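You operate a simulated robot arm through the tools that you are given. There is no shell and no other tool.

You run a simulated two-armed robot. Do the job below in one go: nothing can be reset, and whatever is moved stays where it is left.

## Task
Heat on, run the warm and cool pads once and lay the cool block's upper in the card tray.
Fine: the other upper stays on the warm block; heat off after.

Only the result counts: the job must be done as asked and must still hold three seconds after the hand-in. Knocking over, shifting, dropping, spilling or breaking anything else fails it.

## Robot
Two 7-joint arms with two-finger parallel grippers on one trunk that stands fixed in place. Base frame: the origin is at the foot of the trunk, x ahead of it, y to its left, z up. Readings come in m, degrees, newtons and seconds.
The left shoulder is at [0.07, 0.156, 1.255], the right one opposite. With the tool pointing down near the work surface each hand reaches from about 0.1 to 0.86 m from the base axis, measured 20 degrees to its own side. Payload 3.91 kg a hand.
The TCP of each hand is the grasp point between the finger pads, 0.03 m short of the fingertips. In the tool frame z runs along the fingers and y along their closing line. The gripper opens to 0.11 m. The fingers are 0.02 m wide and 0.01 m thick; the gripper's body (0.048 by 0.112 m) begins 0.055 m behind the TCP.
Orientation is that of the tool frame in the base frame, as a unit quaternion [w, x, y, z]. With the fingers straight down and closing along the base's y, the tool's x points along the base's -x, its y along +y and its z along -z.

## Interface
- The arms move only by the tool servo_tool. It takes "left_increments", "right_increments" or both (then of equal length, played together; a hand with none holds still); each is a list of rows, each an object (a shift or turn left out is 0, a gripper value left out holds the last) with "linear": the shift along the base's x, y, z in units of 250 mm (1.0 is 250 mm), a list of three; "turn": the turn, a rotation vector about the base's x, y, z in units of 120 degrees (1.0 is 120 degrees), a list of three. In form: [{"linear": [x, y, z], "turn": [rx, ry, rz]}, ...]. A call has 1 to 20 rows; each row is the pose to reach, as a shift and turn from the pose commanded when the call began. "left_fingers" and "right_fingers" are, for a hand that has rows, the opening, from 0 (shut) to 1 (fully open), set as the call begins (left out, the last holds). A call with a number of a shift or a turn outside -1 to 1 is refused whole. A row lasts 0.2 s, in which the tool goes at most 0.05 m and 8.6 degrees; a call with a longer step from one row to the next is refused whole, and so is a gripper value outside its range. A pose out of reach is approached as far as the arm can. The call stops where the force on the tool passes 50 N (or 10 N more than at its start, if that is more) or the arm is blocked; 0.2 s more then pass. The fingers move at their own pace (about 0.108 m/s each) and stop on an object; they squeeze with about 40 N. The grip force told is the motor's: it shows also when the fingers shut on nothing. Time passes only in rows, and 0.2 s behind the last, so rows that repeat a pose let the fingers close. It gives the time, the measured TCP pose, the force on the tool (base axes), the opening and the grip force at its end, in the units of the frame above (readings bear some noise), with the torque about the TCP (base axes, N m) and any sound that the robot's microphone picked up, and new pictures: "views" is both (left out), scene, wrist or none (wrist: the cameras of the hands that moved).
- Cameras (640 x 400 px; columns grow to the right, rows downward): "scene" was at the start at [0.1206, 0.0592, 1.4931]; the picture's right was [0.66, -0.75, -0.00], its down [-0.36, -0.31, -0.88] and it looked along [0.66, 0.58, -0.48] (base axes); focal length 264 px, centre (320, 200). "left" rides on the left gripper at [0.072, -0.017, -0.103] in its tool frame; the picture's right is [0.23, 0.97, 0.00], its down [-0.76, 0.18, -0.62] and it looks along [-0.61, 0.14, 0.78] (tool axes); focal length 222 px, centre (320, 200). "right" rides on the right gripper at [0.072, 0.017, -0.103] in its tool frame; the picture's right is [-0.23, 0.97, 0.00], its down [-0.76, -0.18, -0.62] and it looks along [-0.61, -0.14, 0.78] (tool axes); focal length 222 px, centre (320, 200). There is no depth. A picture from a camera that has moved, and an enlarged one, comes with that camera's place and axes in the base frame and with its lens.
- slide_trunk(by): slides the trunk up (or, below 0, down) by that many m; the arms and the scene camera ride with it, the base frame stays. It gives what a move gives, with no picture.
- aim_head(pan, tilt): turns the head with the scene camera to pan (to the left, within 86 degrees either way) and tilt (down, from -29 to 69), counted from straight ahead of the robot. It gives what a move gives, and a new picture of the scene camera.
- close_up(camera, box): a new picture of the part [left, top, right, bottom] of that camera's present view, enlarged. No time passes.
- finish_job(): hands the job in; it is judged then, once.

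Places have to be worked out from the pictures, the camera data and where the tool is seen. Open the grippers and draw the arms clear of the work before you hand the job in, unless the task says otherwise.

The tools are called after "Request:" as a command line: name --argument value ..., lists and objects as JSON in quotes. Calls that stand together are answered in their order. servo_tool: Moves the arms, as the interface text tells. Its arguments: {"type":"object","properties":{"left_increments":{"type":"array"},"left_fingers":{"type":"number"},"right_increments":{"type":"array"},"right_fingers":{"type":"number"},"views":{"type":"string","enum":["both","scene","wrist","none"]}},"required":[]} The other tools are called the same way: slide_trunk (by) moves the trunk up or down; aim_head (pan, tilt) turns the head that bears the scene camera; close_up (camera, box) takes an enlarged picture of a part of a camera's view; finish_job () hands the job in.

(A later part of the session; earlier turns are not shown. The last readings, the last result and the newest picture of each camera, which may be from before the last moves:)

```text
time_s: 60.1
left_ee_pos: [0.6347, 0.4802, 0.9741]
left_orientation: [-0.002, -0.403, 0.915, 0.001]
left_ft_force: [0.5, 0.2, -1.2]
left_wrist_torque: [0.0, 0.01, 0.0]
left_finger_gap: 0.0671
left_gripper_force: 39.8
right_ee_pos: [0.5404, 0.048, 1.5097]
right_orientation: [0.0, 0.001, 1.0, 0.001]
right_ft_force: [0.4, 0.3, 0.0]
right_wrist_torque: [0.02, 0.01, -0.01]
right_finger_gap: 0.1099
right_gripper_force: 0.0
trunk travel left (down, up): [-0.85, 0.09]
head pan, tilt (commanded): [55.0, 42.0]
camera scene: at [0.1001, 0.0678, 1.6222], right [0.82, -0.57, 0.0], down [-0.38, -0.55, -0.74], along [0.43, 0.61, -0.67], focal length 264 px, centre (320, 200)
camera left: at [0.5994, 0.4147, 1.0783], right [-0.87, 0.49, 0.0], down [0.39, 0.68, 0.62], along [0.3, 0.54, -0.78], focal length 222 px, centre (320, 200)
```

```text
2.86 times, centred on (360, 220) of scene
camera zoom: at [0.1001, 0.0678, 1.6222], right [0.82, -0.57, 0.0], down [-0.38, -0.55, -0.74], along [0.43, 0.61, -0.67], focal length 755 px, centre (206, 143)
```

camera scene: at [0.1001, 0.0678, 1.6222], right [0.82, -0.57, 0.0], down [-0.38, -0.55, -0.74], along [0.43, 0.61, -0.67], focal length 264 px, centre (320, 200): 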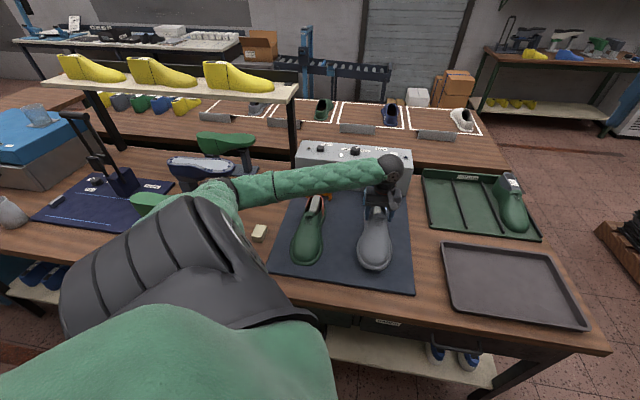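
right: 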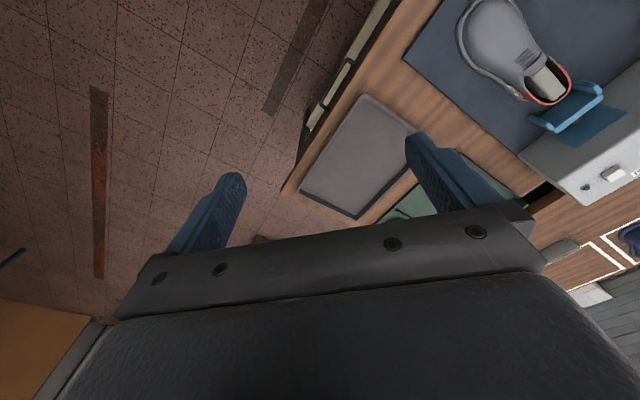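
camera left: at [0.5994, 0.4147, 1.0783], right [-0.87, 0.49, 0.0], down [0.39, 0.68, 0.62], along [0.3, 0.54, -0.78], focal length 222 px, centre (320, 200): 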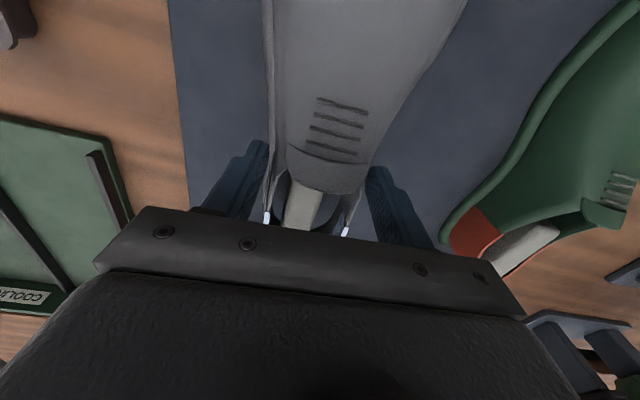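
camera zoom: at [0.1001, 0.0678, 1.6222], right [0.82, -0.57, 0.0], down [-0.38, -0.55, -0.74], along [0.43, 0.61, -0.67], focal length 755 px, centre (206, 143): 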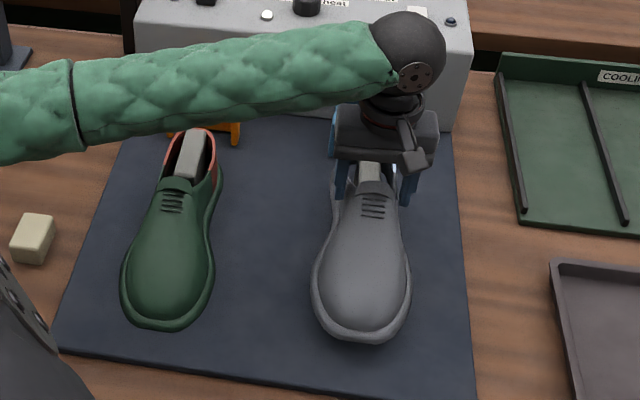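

The hand rose 66 mm but the shoe looks as if it slid about 2 cm in the fingers (gap now 67 mm) and may be drooping at the toe. I'll hold a moment and look closely before lifting further.

Request:
servo_tool --left_increments '[{"linear": [0, 0, 0]}, {"linear": [0, 0, 0]}, {"linear": [0, 0, 0]}]' --views "wrist"

Request:
close_up --camera "scene" --box '[335, 190, 415, 280]'

Request:
close_up --camera "left" --box '[200, 0, 440, 240]'

Request:
close_up --camera "right" --box '[410, 0, 560, 100]'

```text
time_s: 60.9
left_ee_pos: [0.636, 0.4802, 0.9747]
left_orientation: [-0.001, -0.403, 0.915, 0.002]
left_ft_force: [-0.4, 0.0, -1.4]
left_wrist_torque: [0.0, -0.03, -0.01]
left_finger_gap: 0.0673
left_gripper_force: 39.9
right_ee_pos: [0.5412, 0.0482, 1.5086]
right_orientation: [0.0, 0.001, 1.0, 0.0]
right_ft_force: [-0.2, -0.4, -0.3]
right_wrist_torque: [0.04, 0.02, 0.0]
right_finger_gap: 0.11
right_gripper_force: 0.1
trunk travel left (down, up): [-0.85, 0.09]
head pan, tilt (commanded): [55.0, 42.0]
camera left: at [0.5996, 0.4147, 1.0783], right [-0.87, 0.49, 0.0], down [0.39, 0.68, 0.62], along [0.3, 0.54, -0.78], focal length 222 px, centre (320, 200)
```

left: 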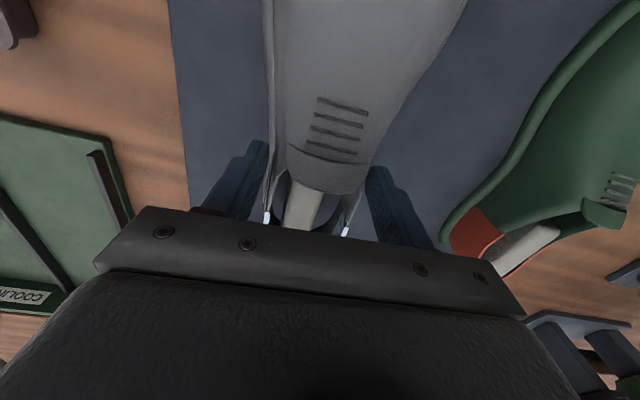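

```text
4.44 times, centred on (375, 235) of scene
camera zoom: at [0.1003, 0.0679, 1.6222], right [0.82, -0.57, 0.0], down [-0.38, -0.55, -0.74], along [0.43, 0.61, -0.67], focal length 1175 px, centre (76, 44)
```

zoom: 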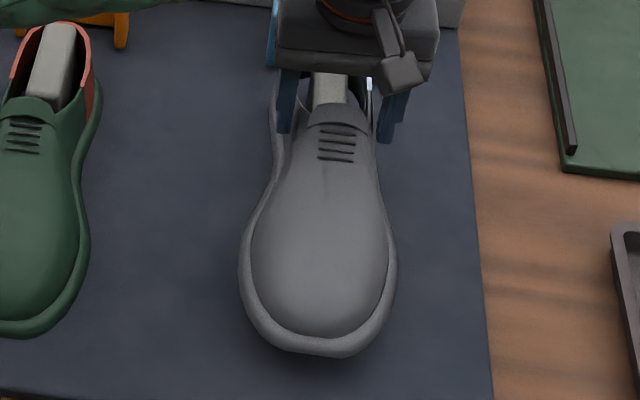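

```text
1.67 times, centred on (320, 120) of left
camera zoom: at [0.5996, 0.4147, 1.0783], right [-0.87, 0.49, 0.0], down [0.39, 0.68, 0.62], along [0.3, 0.54, -0.78], focal length 370 px, centre (320, 333)
```

zoom: 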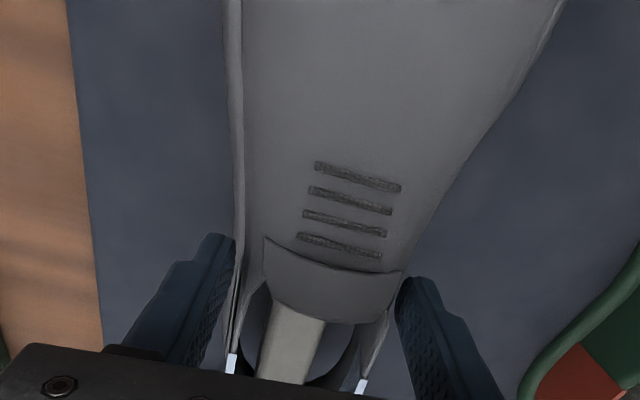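

```text
4.00 times, centred on (485, 50) of right
camera zoom: at [0.468, 0.0634, 1.6123], right [0.23, 0.97, 0.0], down [0.76, -0.18, 0.62], along [0.61, -0.14, -0.78], focal length 888 px, centre (-340, 800)
```

zoom: 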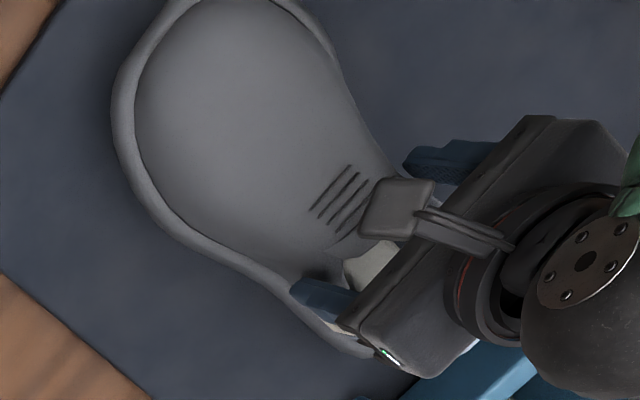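

It's holding steady (weight about 1.4 N, no further slip), pitched about 8° toe-down, and the fingers now clamp the body proper. I'll keep lifting slowly, well clear of the block.

Request:
servo_tool --left_increments '[{"linear": [0, 0, 0.03]}, {"linear": [0, 0, 0.07]}, {"linear": [0, 0, 0.12]}, {"linear": [0, 0, 0.17]}, {"linear": [0, 0, 0.22]}, {"linear": [0, 0, 0.28]}]' --views "both"

Request:
close_up --camera "left" --box '[200, 0, 440, 240]'

Request:
close_up --camera "scene" --box '[300, 150, 440, 290]'

```text
time_s: 62.3
left_ee_pos: [0.6353, 0.4793, 1.0439]
left_orientation: [-0.001, -0.403, 0.915, 0.001]
left_ft_force: [0.2, -0.4, -0.2]
left_wrist_torque: [0.02, 0.01, 0.0]
left_finger_gap: 0.0672
left_gripper_force: 39.8
right_ee_pos: [0.54, 0.0479, 1.5097]
right_orientation: [0.001, 0.0, 1.0, 0.002]
right_ft_force: [0.9, 0.2, 0.5]
right_wrist_torque: [0.0, 0.01, 0.01]
right_finger_gap: 0.11
right_gripper_force: 0.0
trunk travel left (down, up): [-0.85, 0.09]
head pan, tilt (commanded): [55.0, 42.0]
camera scene: at [0.1001, 0.0677, 1.6222], right [0.82, -0.57, 0.0], down [-0.38, -0.55, -0.74], along [0.43, 0.61, -0.67], focal length 264 px, centre (320, 200)
camera left: at [0.5986, 0.4137, 1.1484], right [-0.87, 0.49, 0.0], down [0.39, 0.68, 0.62], along [0.3, 0.54, -0.78], focal length 222 px, centre (320, 200)
```

scene: 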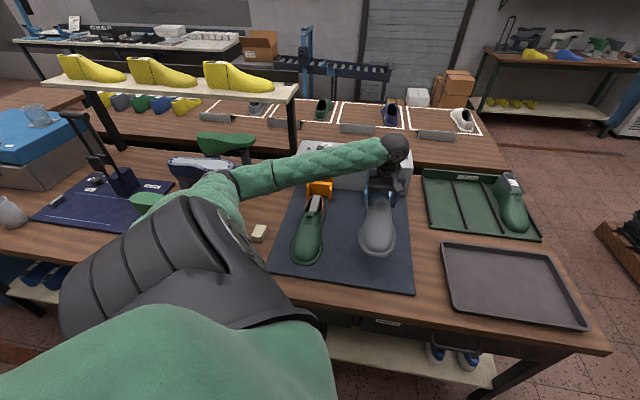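
left: 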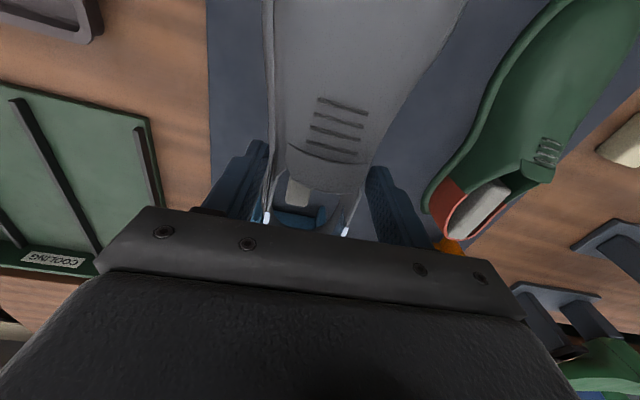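

```text
1.67 times, centred on (320, 120) of left
camera zoom: at [0.5986, 0.4137, 1.1484], right [-0.87, 0.49, 0.0], down [0.39, 0.68, 0.62], along [0.3, 0.54, -0.78], focal length 370 px, centre (320, 333)
```

zoom: 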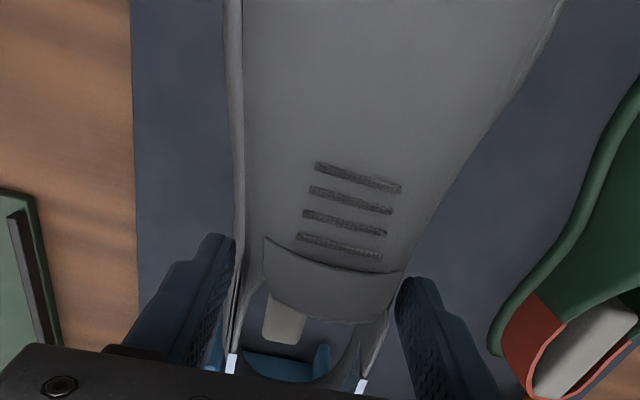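

```text
2.86 times, centred on (370, 220) of scene
camera zoom: at [0.1001, 0.0677, 1.6222], right [0.82, -0.57, 0.0], down [-0.38, -0.55, -0.74], along [0.43, 0.61, -0.67], focal length 755 px, centre (177, 143)
```

zoom: 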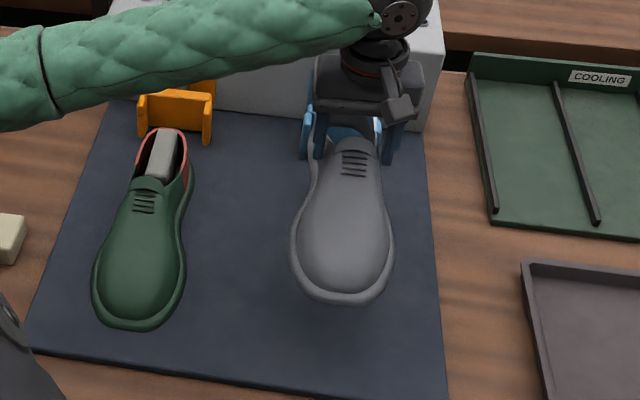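

The shoe is held firmly with no further slip and is clear of the block. I'll raise a bit more and zoom in on the tray to fix its place.

Request:
servo_tool --left_increments '[{"linear": [0, 0, 0.06]}, {"linear": [0, 0, 0.14]}, {"linear": [0, 0, 0.22]}, {"linear": [0, 0, 0.3]}]' --views "none"

Request:
aim_head --pan 25 --tilt 42

Request:
close_up --camera "scene" --box '[250, 170, 500, 330]'

Request:
close_up --camera "right" --box '[240, 60, 560, 260]'

```text
time_s: 63.3
left_ee_pos: [0.635, 0.4782, 1.1214]
left_orientation: [0.0, -0.402, 0.915, 0.001]
left_ft_force: [-0.2, -0.5, -0.7]
left_wrist_torque: [0.03, 0.01, 0.0]
left_finger_gap: 0.0675
left_gripper_force: 39.3
right_ee_pos: [0.5401, 0.0479, 1.5091]
right_orientation: [0.001, 0.001, 1.0, 0.001]
right_ft_force: [0.2, 0.0, -0.3]
right_wrist_torque: [-0.03, 0.03, 0.01]
right_finger_gap: 0.11
right_gripper_force: 0.1
trunk travel left (down, up): [-0.85, 0.09]
head pan, tilt (commanded): [55.0, 42.0]
```

```text
time_s: 64.3
left_ee_pos: [0.6348, 0.4781, 1.1198]
left_orientation: [-0.002, -0.403, 0.915, 0.001]
left_ft_force: [-1.4, -0.2, -0.3]
left_wrist_torque: [0.02, -0.02, -0.02]
left_finger_gap: 0.0671
left_gripper_force: 39.6
right_ee_pos: [0.5405, 0.0486, 1.5099]
right_orientation: [0.0, 0.001, 1.0, 0.001]
right_ft_force: [-0.3, -1.0, 1.1]
right_wrist_torque: [0.0, -0.01, 0.01]
right_finger_gap: 0.1103
right_gripper_force: 0.0
trunk travel left (down, up): [-0.85, 0.09]
head pan, tilt (commanded): [25.0, 42.0]
camera scene: at [0.1281, 0.0348, 1.6222], right [0.42, -0.91, 0.0], down [-0.61, -0.28, -0.74], along [0.67, 0.31, -0.67], focal length 264 px, centre (320, 200)
```

scene: 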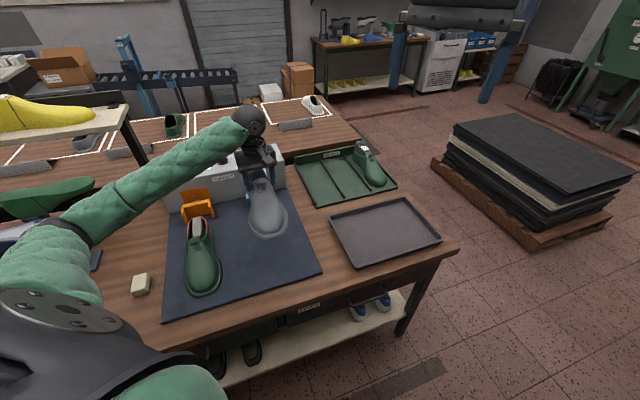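

```text
2.50 times, centred on (375, 250) of scene
camera zoom: at [0.1281, 0.0348, 1.6222], right [0.42, -0.91, 0.0], down [-0.61, -0.28, -0.74], along [0.67, 0.31, -0.67], focal length 661 px, centre (182, 75)
```

zoom: 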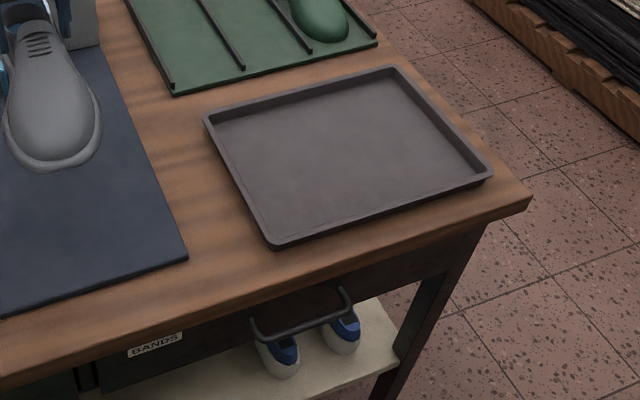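

```text
2.00 times, centred on (400, 160) of right
camera zoom: at [0.4679, 0.0634, 1.6123], right [0.23, 0.97, 0.0], down [0.76, -0.18, 0.62], along [0.61, -0.14, -0.78], focal length 444 px, centre (160, 280)
```

zoom: 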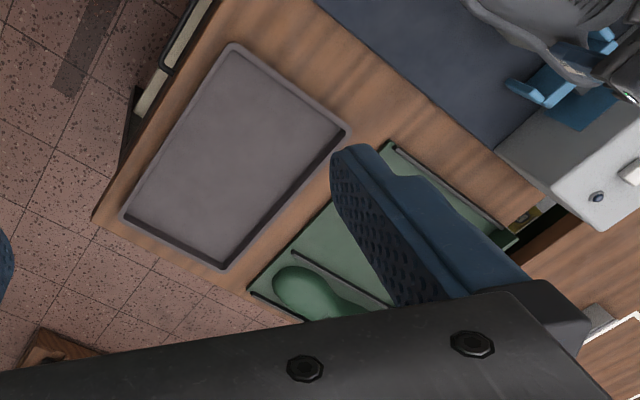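

Tray corners work out to about (0.626, 0.137), (0.802, 0.309), (1.046, 0.066) and (0.872, -0.112), centre about (0.836, 0.10). It's roughly 0.35 × 0.25 m, so the shoe fits best along the long side, turned about 20°. First I'll move the right arm out of the left arm's way.

Request:
servo_tool --right_increments '[{"linear": [-0.02, -0.12, 0]}, {"linear": [-0.05, -0.27, 0]}, {"linear": [-0.08, -0.42, 0]}, {"linear": [-0.11, -0.57, 0]}, {"linear": [-0.14, -0.72, 0]}, {"linear": [-0.17, -0.87, 0]}, {"linear": [-0.2, -1.0, 0]}, {"linear": [-0.2, -1.0, 0]}]' --views "scene"

Request:
close_up --camera "scene" --box '[140, 80, 460, 320]'

```text
time_s: 66.1
left_ee_pos: [0.6357, 0.4791, 1.1198]
left_orientation: [-0.001, -0.403, 0.915, 0.001]
left_ft_force: [0.6, 0.5, -1.5]
left_wrist_torque: [0.03, 0.0, 0.0]
left_finger_gap: 0.0671
left_gripper_force: 39.8
right_ee_pos: [0.4882, -0.2028, 1.5079]
right_orientation: [0.0, 0.001, 1.0, 0.001]
right_ft_force: [0.0, 0.7, 0.9]
right_wrist_torque: [-0.03, -0.01, 0.01]
right_finger_gap: 0.1099
right_gripper_force: 0.1
trunk travel left (down, up): [-0.85, 0.09]
head pan, tilt (commanded): [25.0, 42.0]
camera scene: at [0.129, 0.0361, 1.6221], right [0.42, -0.91, 0.0], down [-0.61, -0.28, -0.74], along [0.67, 0.31, -0.67], focal length 264 px, centre (320, 200)
```

scene: 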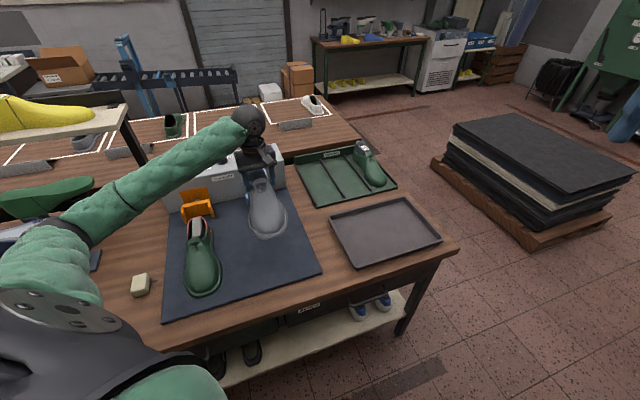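

```text
1.67 times, centred on (300, 200) of scene
camera zoom: at [0.129, 0.0361, 1.6221], right [0.42, -0.91, 0.0], down [-0.61, -0.28, -0.74], along [0.67, 0.31, -0.67], focal length 440 px, centre (353, 200)
```

zoom: 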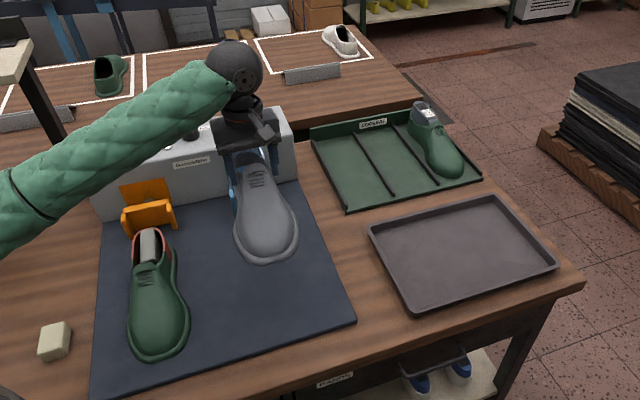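

The right arm is out of the way. Now I'll carry the shoe toward the tray, turning clockwise, first half.

Request:
servo_tool --left_increments '[{"linear": [0.05, -0.08, 0.06], "turn": [0, 0, -0.03]}, {"linear": [0.11, -0.19, 0.12], "turn": [0, 0, -0.08]}, {"linear": [0.18, -0.31, 0.12], "turn": [0, 0, -0.13]}, {"linear": [0.25, -0.43, 0.12], "turn": [0, 0, -0.18]}, {"linear": [0.32, -0.55, 0.12], "turn": [0, 0, -0.23]}, {"linear": [0.38, -0.66, 0.12], "turn": [0, 0, -0.27]}, {"linear": [0.44, -0.76, 0.12], "turn": [0, 0, -0.3]}]' --views "both"

```text
time_s: 67.7
left_ee_pos: [0.7451, 0.2879, 1.1486]
left_orientation: [-0.001, -0.1, 0.995, 0.002]
left_ft_force: [-0.2, 0.6, -1.0]
left_wrist_torque: [0.04, 0.02, 0.01]
left_finger_gap: 0.0672
left_gripper_force: 40.2
right_ee_pos: [0.4876, -0.2042, 1.5073]
right_orientation: [0.0, 0.001, 1.0, 0.001]
right_ft_force: [1.2, -0.1, -0.5]
right_wrist_torque: [0.02, 0.0, 0.0]
right_finger_gap: 0.1102
right_gripper_force: 0.0
trunk travel left (down, up): [-0.85, 0.09]
head pan, tilt (commanded): [25.0, 42.0]
camera scene: at [0.129, 0.0331, 1.6221], right [0.42, -0.91, 0.0], down [-0.61, -0.28, -0.74], along [0.67, 0.32, -0.67], focal length 264 px, centre (320, 200)
camera left: at [0.6767, 0.2557, 1.2528], right [-0.42, 0.91, 0.0], down [0.71, 0.32, 0.62], along [0.56, 0.26, -0.78], focal length 222 px, centre (320, 200)
```

scene: 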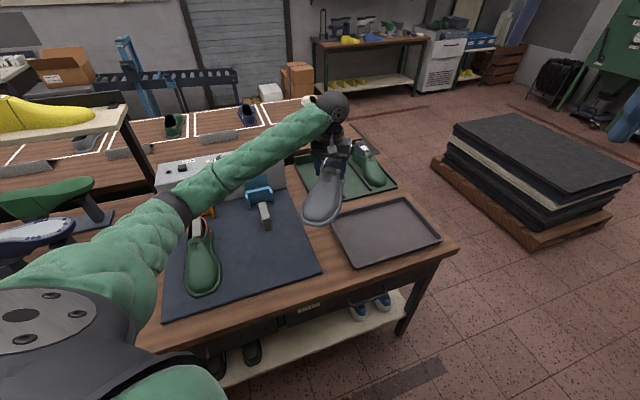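
left: 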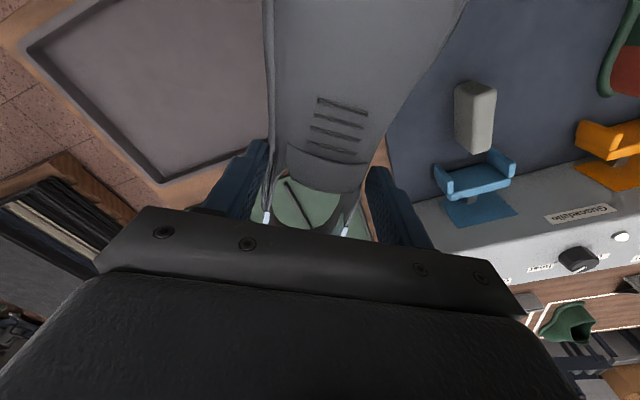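

The bare block stands on the mat and the shoe is steady in the hand. I'll do the second half of the move, to above the tray centre with yaw -25°.

Request:
servo_tool --left_increments '[{"linear": [0.06, -0.11, 0], "turn": [0, 0, -0.04]}, {"linear": [0.12, -0.22, 0], "turn": [0, 0, -0.085]}, {"linear": [0.18, -0.335, 0], "turn": [0, 0, -0.13]}, {"linear": [0.245, -0.45, 0], "turn": [0, 0, -0.175]}, {"linear": [0.31, -0.565, -0.02], "turn": [0, 0, -0.22]}, {"linear": [0.375, -0.68, -0.06], "turn": [0, 0, -0.265]}, {"linear": [0.4316, -0.7836, -0.12], "turn": [0, 0, -0.304]}, {"linear": [0.4316, -0.7836, -0.12], "turn": [0, 0, -0.304]}]' --views "both"

Request:
aim_head --pan 10 --tilt 42

Request:
close_up --camera "scene" --box '[240, 120, 500, 290]'

```text
time_s: 69.5
left_ee_pos: [0.8531, 0.0925, 1.1226]
left_orientation: [0.0, 0.217, 0.976, 0.001]
left_ft_force: [-1.0, 0.6, -0.6]
left_wrist_torque: [0.0, 0.01, -0.01]
left_finger_gap: 0.0673
left_gripper_force: 39.9
right_ee_pos: [0.4875, -0.2033, 1.5087]
right_orientation: [-0.001, 0.001, 1.0, 0.0]
right_ft_force: [-0.3, -0.2, 0.3]
right_wrist_torque: [0.02, 0.02, 0.0]
right_finger_gap: 0.1097
right_gripper_force: 0.0
trunk travel left (down, up): [-0.85, 0.09]
head pan, tilt (commanded): [25.0, 42.0]
camera scene: at [0.1278, 0.0351, 1.6222], right [0.42, -0.91, 0.0], down [-0.61, -0.28, -0.74], along [0.67, 0.31, -0.67], focal length 264 px, centre (320, 200)
camera left: at [0.7812, 0.1079, 1.2257], right [0.21, 0.98, 0.0], down [0.76, -0.16, 0.62], along [0.61, -0.13, -0.78], focal length 222 px, centre (320, 200)
```

scene: 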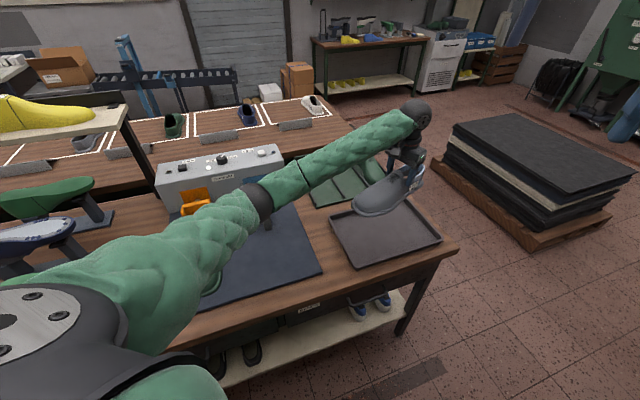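
left: 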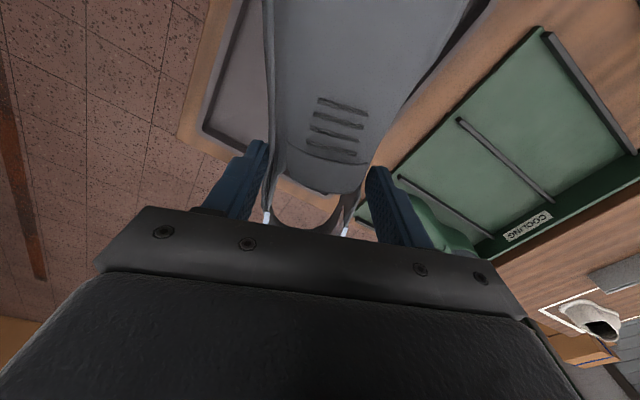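

```text
time_s: 70.2
left_ee_pos: [0.8547, 0.0941, 1.1224]
left_orientation: [-0.001, 0.217, 0.976, 0.001]
left_ft_force: [0.4, 0.0, -1.1]
left_wrist_torque: [-0.02, 0.03, -0.02]
left_finger_gap: 0.0666
left_gripper_force: 40.0
right_ee_pos: [0.4876, -0.2045, 1.5085]
right_orientation: [0.0, 0.001, 1.0, 0.001]
right_ft_force: [0.1, -0.5, -0.3]
right_wrist_torque: [0.01, -0.02, -0.04]
right_finger_gap: 0.11
right_gripper_force: 0.0
trunk travel left (down, up): [-0.85, 0.09]
head pan, tilt (commanded): [10.0, 42.0]
camera scene: at [0.1348, 0.0133, 1.6222], right [0.17, -0.98, 0.0], down [-0.66, -0.12, -0.74], along [0.73, 0.13, -0.67], focal length 264 px, centre (320, 200)
```

scene: 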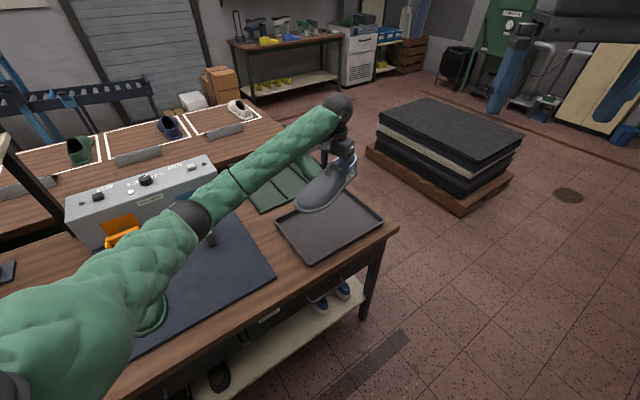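

```text
2.35 times, centred on (370, 205) of scene
camera zoom: at [0.1348, 0.0133, 1.6222], right [0.17, -0.98, 0.0], down [-0.66, -0.12, -0.74], along [0.73, 0.13, -0.67], focal length 622 px, centre (202, 188)
```

zoom: 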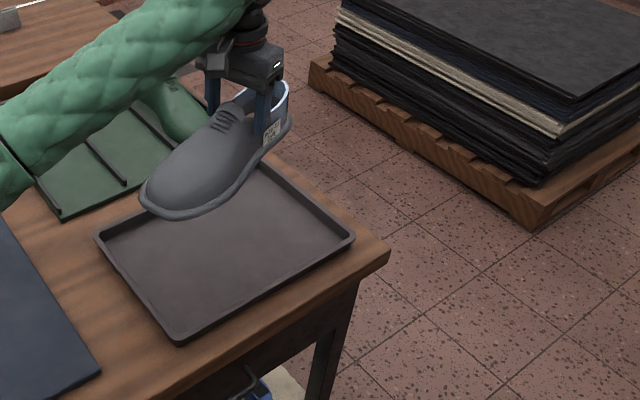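

The shoe hangs above the tray and reach is fine. I'll zoom in to fit the shoe's exact pose before lowering.

Request:
close_up --camera "scene" --box '[280, 140, 390, 270]'

Request:
close_up --camera "left" --box '[180, 0, 480, 240]'

```text
3.08 times, centred on (335, 205) of scene
camera zoom: at [0.1348, 0.0133, 1.6222], right [0.17, -0.98, 0.0], down [-0.66, -0.12, -0.74], along [0.73, 0.13, -0.67], focal length 813 px, centre (274, 185)
```

zoom: 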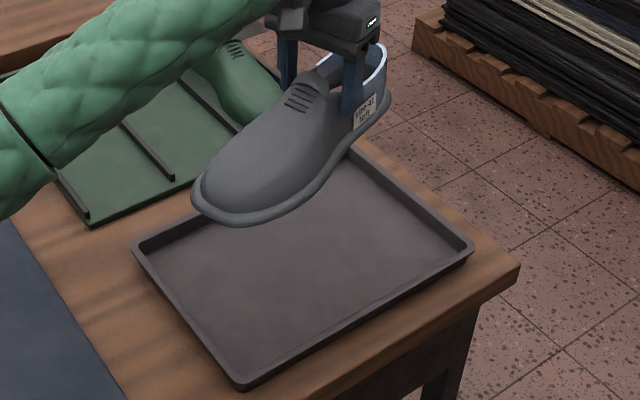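

```text
1.67 times, centred on (330, 120) of left
camera zoom: at [0.7813, 0.1073, 1.2256], right [0.21, 0.98, 0.0], down [0.77, -0.16, 0.62], along [0.61, -0.13, -0.78], focal length 370 px, centre (303, 333)
```

zoom: 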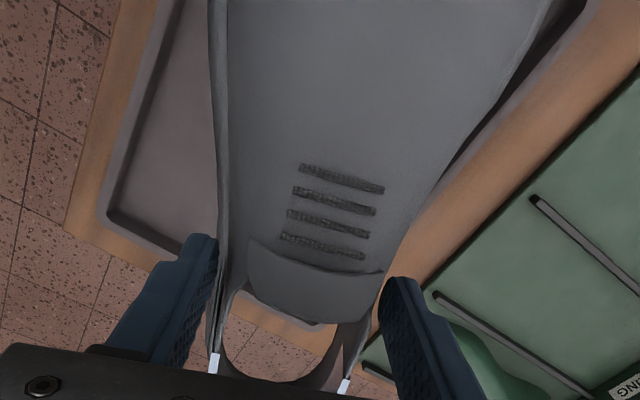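

The pose fit puts the shoe's centre within 2 mm of the tray centre, aligned at -25° with about 1.2 cm or more of margin all round. I'll lower toward the tray, stopping just short of first toe contact.

Request:
servo_tool --left_increments '[{"linear": [0, 0, -0.12]}, {"linear": [0, 0, -0.26]}, {"linear": [0, 0, -0.4]}, {"linear": [0, 0, -0.52]}, {"linear": [0, 0, -0.6]}, {"linear": [0, 0, -0.65]}, {"linear": [0, 0, -0.65]}]' --views "both"

Request:
close_up --camera "scene" --box '[260, 150, 400, 280]'

Request:
close_up --camera "left" --box '[160, 0, 500, 240]'

```text
time_s: 71.8
left_ee_pos: [0.8545, 0.094, 0.959]
left_orientation: [-0.001, 0.216, 0.976, 0.001]
left_ft_force: [0.0, -0.4, -0.6]
left_wrist_torque: [-0.02, 0.0, 0.01]
left_finger_gap: 0.0669
left_gripper_force: 40.3
right_ee_pos: [0.4886, -0.2031, 1.5086]
right_orientation: [0.0, 0.001, 1.0, 0.001]
right_ft_force: [-0.4, -0.2, -0.7]
right_wrist_torque: [-0.01, -0.01, -0.01]
right_finger_gap: 0.11
right_gripper_force: 0.1
trunk travel left (down, up): [-0.85, 0.09]
head pan, tilt (commanded): [10.0, 42.0]
camera scene: at [0.1347, 0.0134, 1.6222], right [0.17, -0.98, 0.0], down [-0.66, -0.12, -0.74], along [0.73, 0.13, -0.67], focal length 264 px, centre (320, 200)
camera left: at [0.7808, 0.109, 1.0628], right [0.21, 0.98, 0.0], down [0.77, -0.16, 0.62], along [0.61, -0.13, -0.78], focal length 222 px, centre (320, 200)
```

scene: 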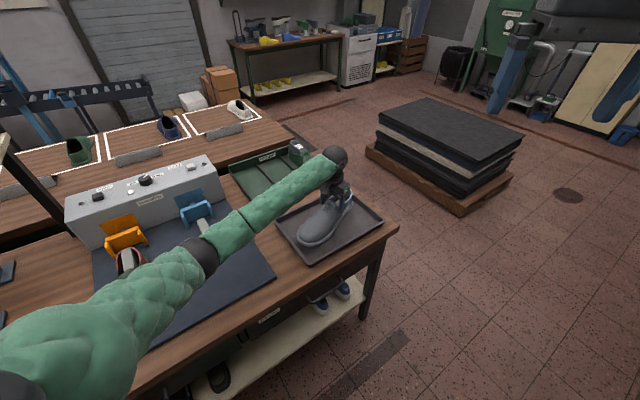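
left: 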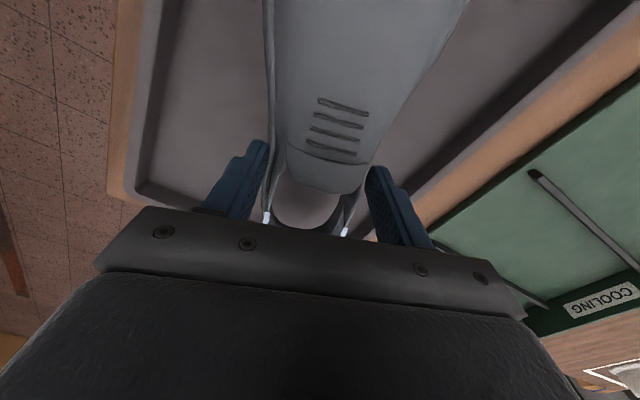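

```text
3.08 times, centred on (330, 215) of scene
camera zoom: at [0.1347, 0.0134, 1.6222], right [0.17, -0.98, 0.0], down [-0.66, -0.12, -0.74], along [0.73, 0.13, -0.67], focal length 813 px, centre (289, 154)
```

zoom: 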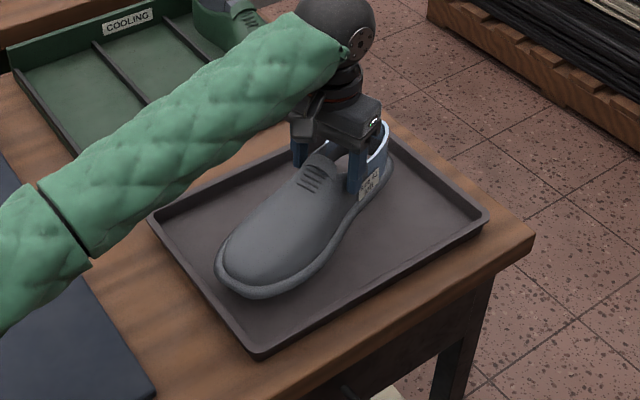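

```text
1.67 times, centred on (330, 120) of left
camera zoom: at [0.7808, 0.109, 1.0628], right [0.21, 0.98, 0.0], down [0.77, -0.16, 0.62], along [0.61, -0.13, -0.78], focal length 370 px, centre (303, 333)
```

zoom: 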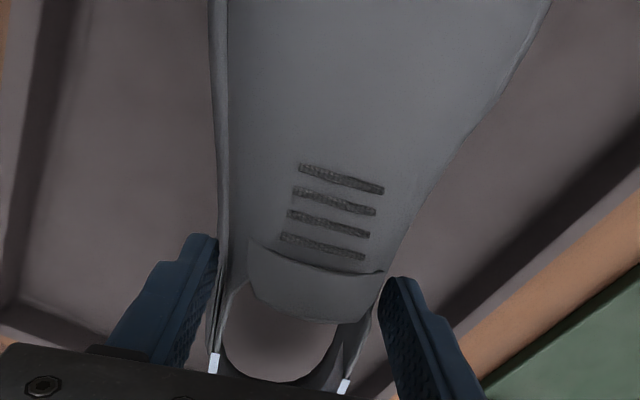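

The shoe sits inside the tray outline on all sides with a little height left. I'll lower in small steps, watching the force.

Request:
servo_tool --left_increments '[{"linear": [0, 0, -0.016]}, {"linear": [0, 0, -0.032]}, {"linear": [0, 0, -0.048]}, {"linear": [0, 0, -0.064]}, {"linear": [0, 0, -0.064]}]' --views "scene"

Request:
close_up --camera "scene" --box '[260, 150, 400, 280]'

```text
time_s: 73.0
left_ee_pos: [0.8534, 0.0927, 0.9445]
left_orientation: [-0.001, 0.217, 0.976, 0.001]
left_ft_force: [-0.1, 0.1, -1.1]
left_wrist_torque: [-0.01, -0.03, -0.01]
left_finger_gap: 0.0669
left_gripper_force: 40.3
right_ee_pos: [0.4877, -0.2044, 1.5091]
right_orientation: [0.0, 0.001, 1.0, 0.001]
right_ft_force: [0.6, -0.5, -0.1]
right_wrist_torque: [0.01, -0.02, -0.03]
right_finger_gap: 0.1103
right_gripper_force: 0.0
trunk travel left (down, up): [-0.85, 0.09]
head pan, tilt (commanded): [10.0, 42.0]
camera scene: at [0.1348, 0.0134, 1.6222], right [0.17, -0.98, 0.0], down [-0.66, -0.12, -0.74], along [0.73, 0.13, -0.67], focal length 264 px, centre (320, 200)
```

scene: 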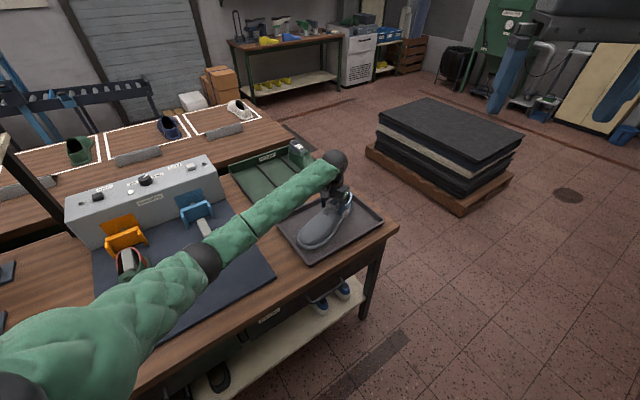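

```text
3.08 times, centred on (330, 215) of scene
camera zoom: at [0.1348, 0.0134, 1.6222], right [0.17, -0.98, 0.0], down [-0.66, -0.12, -0.74], along [0.73, 0.13, -0.67], focal length 813 px, centre (289, 154)
```

zoom: 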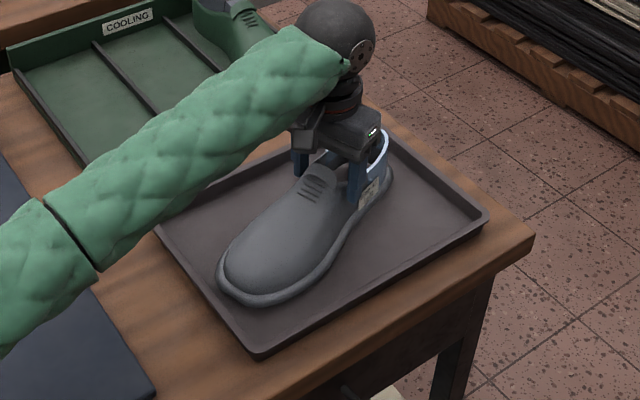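

Still no contact (force about -1 N is just the shoe's weight). I'll continue down in 3 mm steps.

Request:
servo_tool --left_increments '[{"linear": [0, 0, -0.012]}, {"linear": [0, 0, -0.024]}, {"linear": [0, 0, -0.036]}, {"linear": [0, 0, -0.048]}, {"linear": [0, 0, -0.048]}]' --views "scene"

Request:
close_up --camera "scene" --box '[260, 150, 400, 280]'

```text
time_s: 74.2
left_ee_pos: [0.8539, 0.0945, 0.9321]
left_orientation: [0.0, 0.216, 0.976, 0.001]
left_ft_force: [0.2, -1.1, 3.4]
left_wrist_torque: [-0.06, 0.4, 0.06]
left_finger_gap: 0.0668
left_gripper_force: 40.1
right_ee_pos: [0.4884, -0.2039, 1.5089]
right_orientation: [0.0, 0.001, 1.0, 0.001]
right_ft_force: [0.0, -0.1, 0.4]
right_wrist_torque: [0.02, 0.01, 0.02]
right_finger_gap: 0.1098
right_gripper_force: 0.1
trunk travel left (down, up): [-0.85, 0.09]
head pan, tilt (commanded): [10.0, 42.0]
camera scene: at [0.1345, 0.0133, 1.6223], right [0.17, -0.98, 0.0], down [-0.66, -0.12, -0.74], along [0.73, 0.13, -0.67], focal length 264 px, centre (320, 200)
```

scene: 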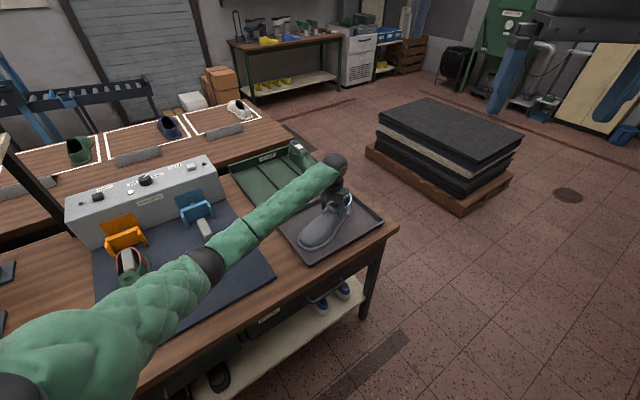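

```text
3.08 times, centred on (330, 215) of scene
camera zoom: at [0.1345, 0.0133, 1.6223], right [0.17, -0.98, 0.0], down [-0.66, -0.12, -0.74], along [0.73, 0.13, -0.67], focal length 813 px, centre (289, 154)
```

zoom: 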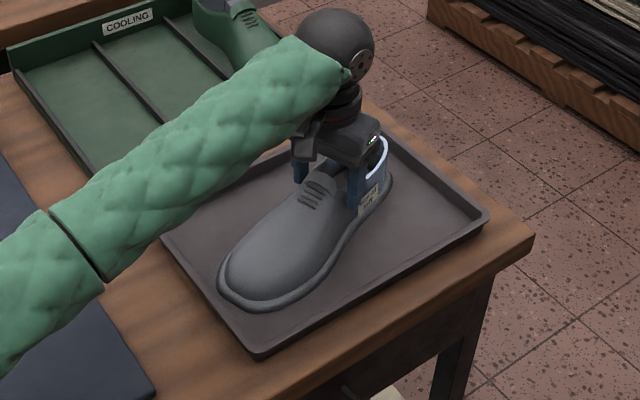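

The toe has touched (about 4 N, light). I'll lower another centimetre in 2 mm steps so the shoe levels onto the tray floor.

Request:
servo_tool --left_increments '[{"linear": [0, 0, -0.008]}, {"linear": [0, 0, -0.016]}, {"linear": [0, 0, -0.024]}, {"linear": [0, 0, -0.032]}, {"linear": [0, 0, -0.04]}, {"linear": [0, 0, -0.04]}]' --views "both"

Request:
close_up --camera "scene" --box '[260, 150, 400, 280]'

```text
time_s: 75.6
left_ee_pos: [0.8511, 0.0948, 0.9234]
left_orientation: [0.002, 0.217, 0.976, 0.002]
left_ft_force: [4.1, 12.3, 36.8]
left_wrist_torque: [0.31, -0.48, 0.28]
left_finger_gap: 0.0681
left_gripper_force: 40.5
right_ee_pos: [0.4846, -0.203, 1.5096]
right_orientation: [0.001, 0.001, 1.0, 0.0]
right_ft_force: [0.0, 0.6, 0.4]
right_wrist_torque: [-0.01, -0.01, 0.01]
right_finger_gap: 0.1101
right_gripper_force: 0.0
trunk travel left (down, up): [-0.85, 0.09]
head pan, tilt (commanded): [10.0, 42.0]
camera scene: at [0.1311, 0.0144, 1.6226], right [0.17, -0.98, 0.0], down [-0.66, -0.12, -0.74], along [0.73, 0.13, -0.67], focal length 264 px, centre (320, 200)
camera left: at [0.7785, 0.1088, 1.0274], right [0.2, 0.98, 0.0], down [0.76, -0.16, 0.63], along [0.61, -0.13, -0.78], focal length 222 px, centre (320, 200)
```

scene: 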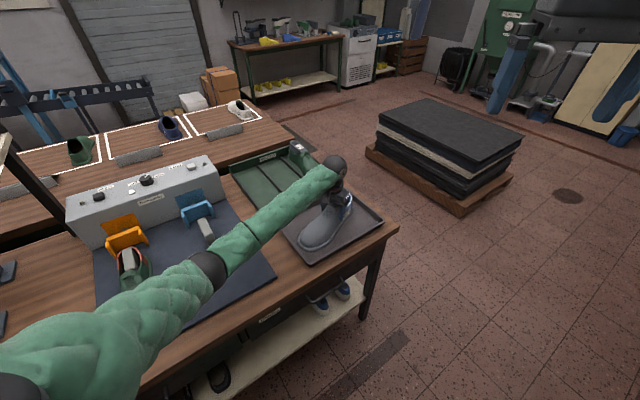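
left: 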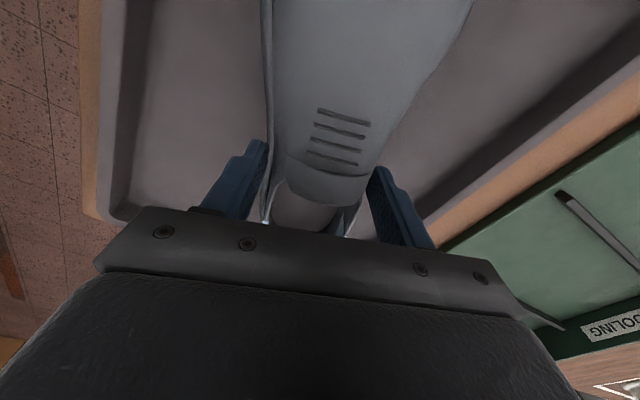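

```text
3.08 times, centred on (330, 215) of scene
camera zoom: at [0.1311, 0.0144, 1.6226], right [0.17, -0.98, 0.0], down [-0.66, -0.12, -0.74], along [0.73, 0.13, -0.67], focal length 813 px, centre (289, 154)
```

zoom: 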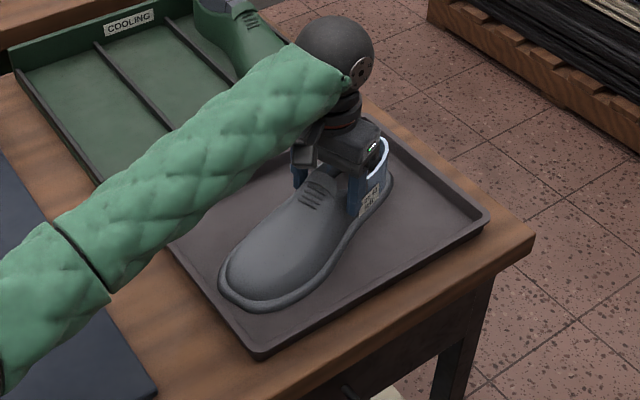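

The shoe now bears flat on the tray at 37 N, a bit more than needed. I'll ease up a few millimetres to unload before opening.

Request:
servo_tool --left_increments '[{"linear": [0, 0, 0.006]}, {"linear": [0, 0, 0.012]}, {"linear": [0, 0, 0.016]}, {"linear": [0, 0, 0.016]}]' --views "none"

```text
time_s: 76.6
left_ee_pos: [0.851, 0.0926, 0.9244]
left_orientation: [-0.001, 0.217, 0.976, 0.001]
left_ft_force: [-2.2, 2.1, 7.5]
left_wrist_torque: [0.12, -0.39, 0.17]
left_finger_gap: 0.0682
left_gripper_force: 40.0
right_ee_pos: [0.4872, -0.2044, 1.51]
right_orientation: [0.001, 0.001, 1.0, 0.0]
right_ft_force: [1.3, 0.3, 0.8]
right_wrist_torque: [0.02, -0.02, -0.01]
right_finger_gap: 0.1098
right_gripper_force: 0.1
trunk travel left (down, up): [-0.85, 0.09]
head pan, tilt (commanded): [10.0, 42.0]
```

Nearly unloaded. I'll open the fingers fully and hold.

Request:
servo_tool --left_increments '[{"linear": [0, 0, 0]}, {"linear": [0, 0, 0]}, {"linear": [0, 0, 0]}]' --left_fingers 1.0 --views "both"

Request:
close_up --camera "scene" --box '[260, 150, 400, 280]'

```text
time_s: 77.4
left_ee_pos: [0.8525, 0.0948, 0.9242]
left_orientation: [0.0, 0.217, 0.976, 0.001]
left_ft_force: [0.0, 0.0, 0.4]
left_wrist_torque: [0.0, 0.01, 0.0]
left_finger_gap: 0.1099
left_gripper_force: 0.1
right_ee_pos: [0.4886, -0.2038, 1.5086]
right_orientation: [0.0, 0.002, 1.0, 0.0]
right_ft_force: [-0.3, 0.1, -0.2]
right_wrist_torque: [0.0, -0.02, -0.02]
right_finger_gap: 0.1101
right_gripper_force: 0.1
trunk travel left (down, up): [-0.85, 0.09]
head pan, tilt (commanded): [10.0, 42.0]
camera scene: at [0.1351, 0.0132, 1.6221], right [0.17, -0.98, 0.0], down [-0.66, -0.12, -0.74], along [0.73, 0.13, -0.67], focal length 264 px, centre (320, 200)
camera left: at [0.7807, 0.1081, 1.028], right [0.21, 0.98, 0.0], down [0.77, -0.16, 0.62], along [0.61, -0.13, -0.78], focal length 222 px, centre (320, 200)
```

scene: 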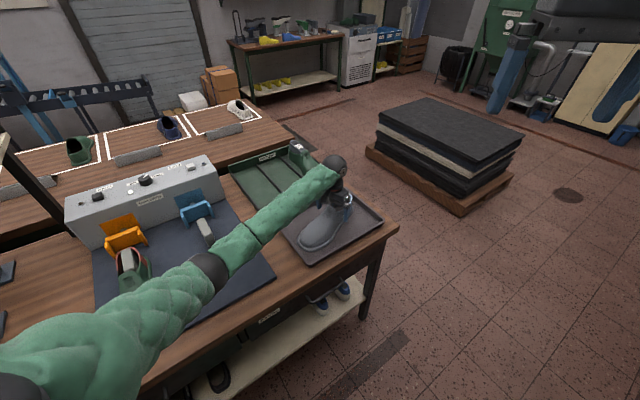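
left: 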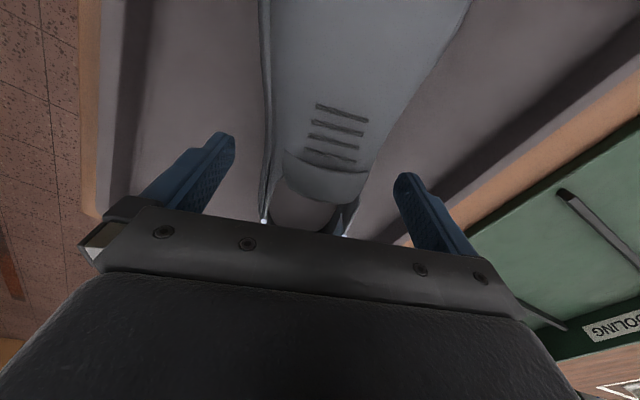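

```text
3.08 times, centred on (330, 215) of scene
camera zoom: at [0.1351, 0.0132, 1.6221], right [0.17, -0.98, 0.0], down [-0.66, -0.12, -0.74], along [0.73, 0.13, -0.67], focal length 813 px, centre (289, 154)
```

zoom: 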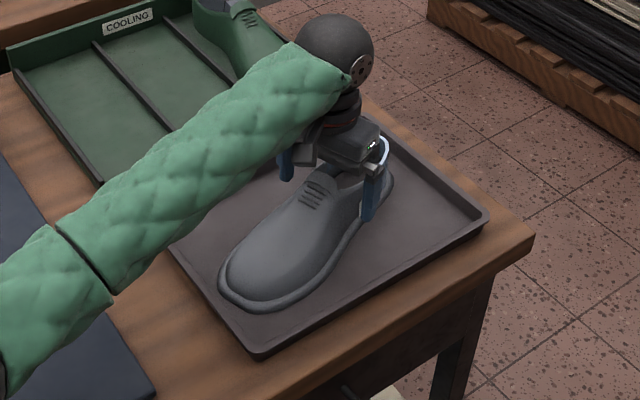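

Released; both fingers are clear of the shoe. I'll lift straight up.

Request:
servo_tool --left_increments '[{"linear": [0, 0, 0.06]}, {"linear": [0, 0, 0.18]}, {"linear": [0, 0, 0.34]}, {"linear": [0, 0, 0.52]}, {"linear": [0, 0, 0.7]}, {"linear": [0, 0, 0.85]}]' --views "both"

Request:
close_up --camera "scene" --box '[260, 150, 400, 280]'

Request:
close_up --camera "left" --box '[100, 0, 540, 240]'

```text
time_s: 78.8
left_ee_pos: [0.8506, 0.0921, 1.1385]
left_orientation: [-0.001, 0.218, 0.976, 0.001]
left_ft_force: [0.1, -0.3, 0.2]
left_wrist_torque: [0.01, -0.02, 0.0]
left_finger_gap: 0.1099
left_gripper_force: 0.0
right_ee_pos: [0.4857, -0.2046, 1.5086]
right_orientation: [0.0, 0.001, 1.0, 0.001]
right_ft_force: [-1.3, 0.5, 0.3]
right_wrist_torque: [0.02, -0.03, 0.0]
right_finger_gap: 0.1098
right_gripper_force: 0.2
trunk travel left (down, up): [-0.85, 0.09]
head pan, tilt (commanded): [10.0, 42.0]
camera scene: at [0.134, 0.0131, 1.6221], right [0.17, -0.98, 0.0], down [-0.66, -0.12, -0.74], along [0.73, 0.13, -0.67], focal length 264 px, centre (320, 200)
camera left: at [0.7786, 0.1072, 1.2416], right [0.21, 0.98, 0.0], down [0.77, -0.16, 0.62], along [0.61, -0.13, -0.78], focal length 222 px, centre (320, 200)
```

scene: 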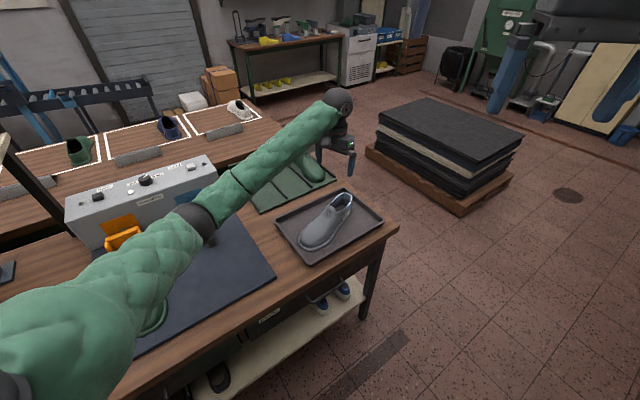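
left: 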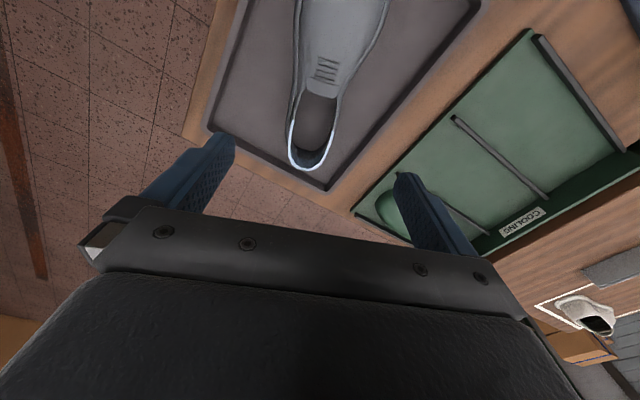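

```text
3.08 times, centred on (330, 215) of scene
camera zoom: at [0.134, 0.0131, 1.6221], right [0.17, -0.98, 0.0], down [-0.66, -0.12, -0.74], along [0.73, 0.13, -0.67], focal length 813 px, centre (289, 154)
```

zoom: 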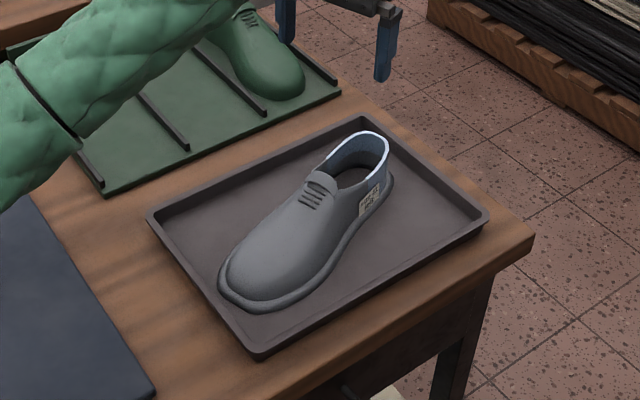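

```text
1.45 times, centred on (320, 120) of left
camera zoom: at [0.7786, 0.1072, 1.2416], right [0.21, 0.98, 0.0], down [0.77, -0.16, 0.62], along [0.61, -0.13, -0.78], focal length 323 px, centre (320, 316)
```

zoom: 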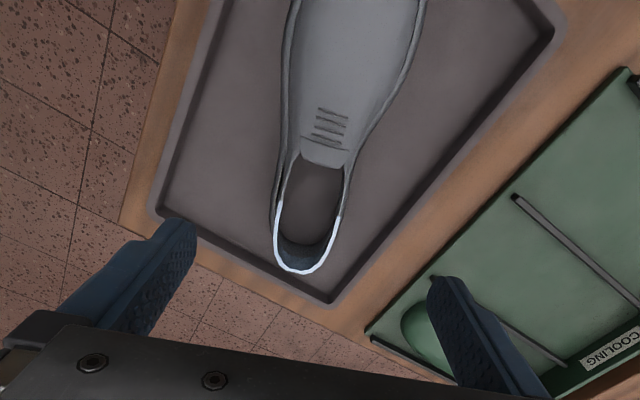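

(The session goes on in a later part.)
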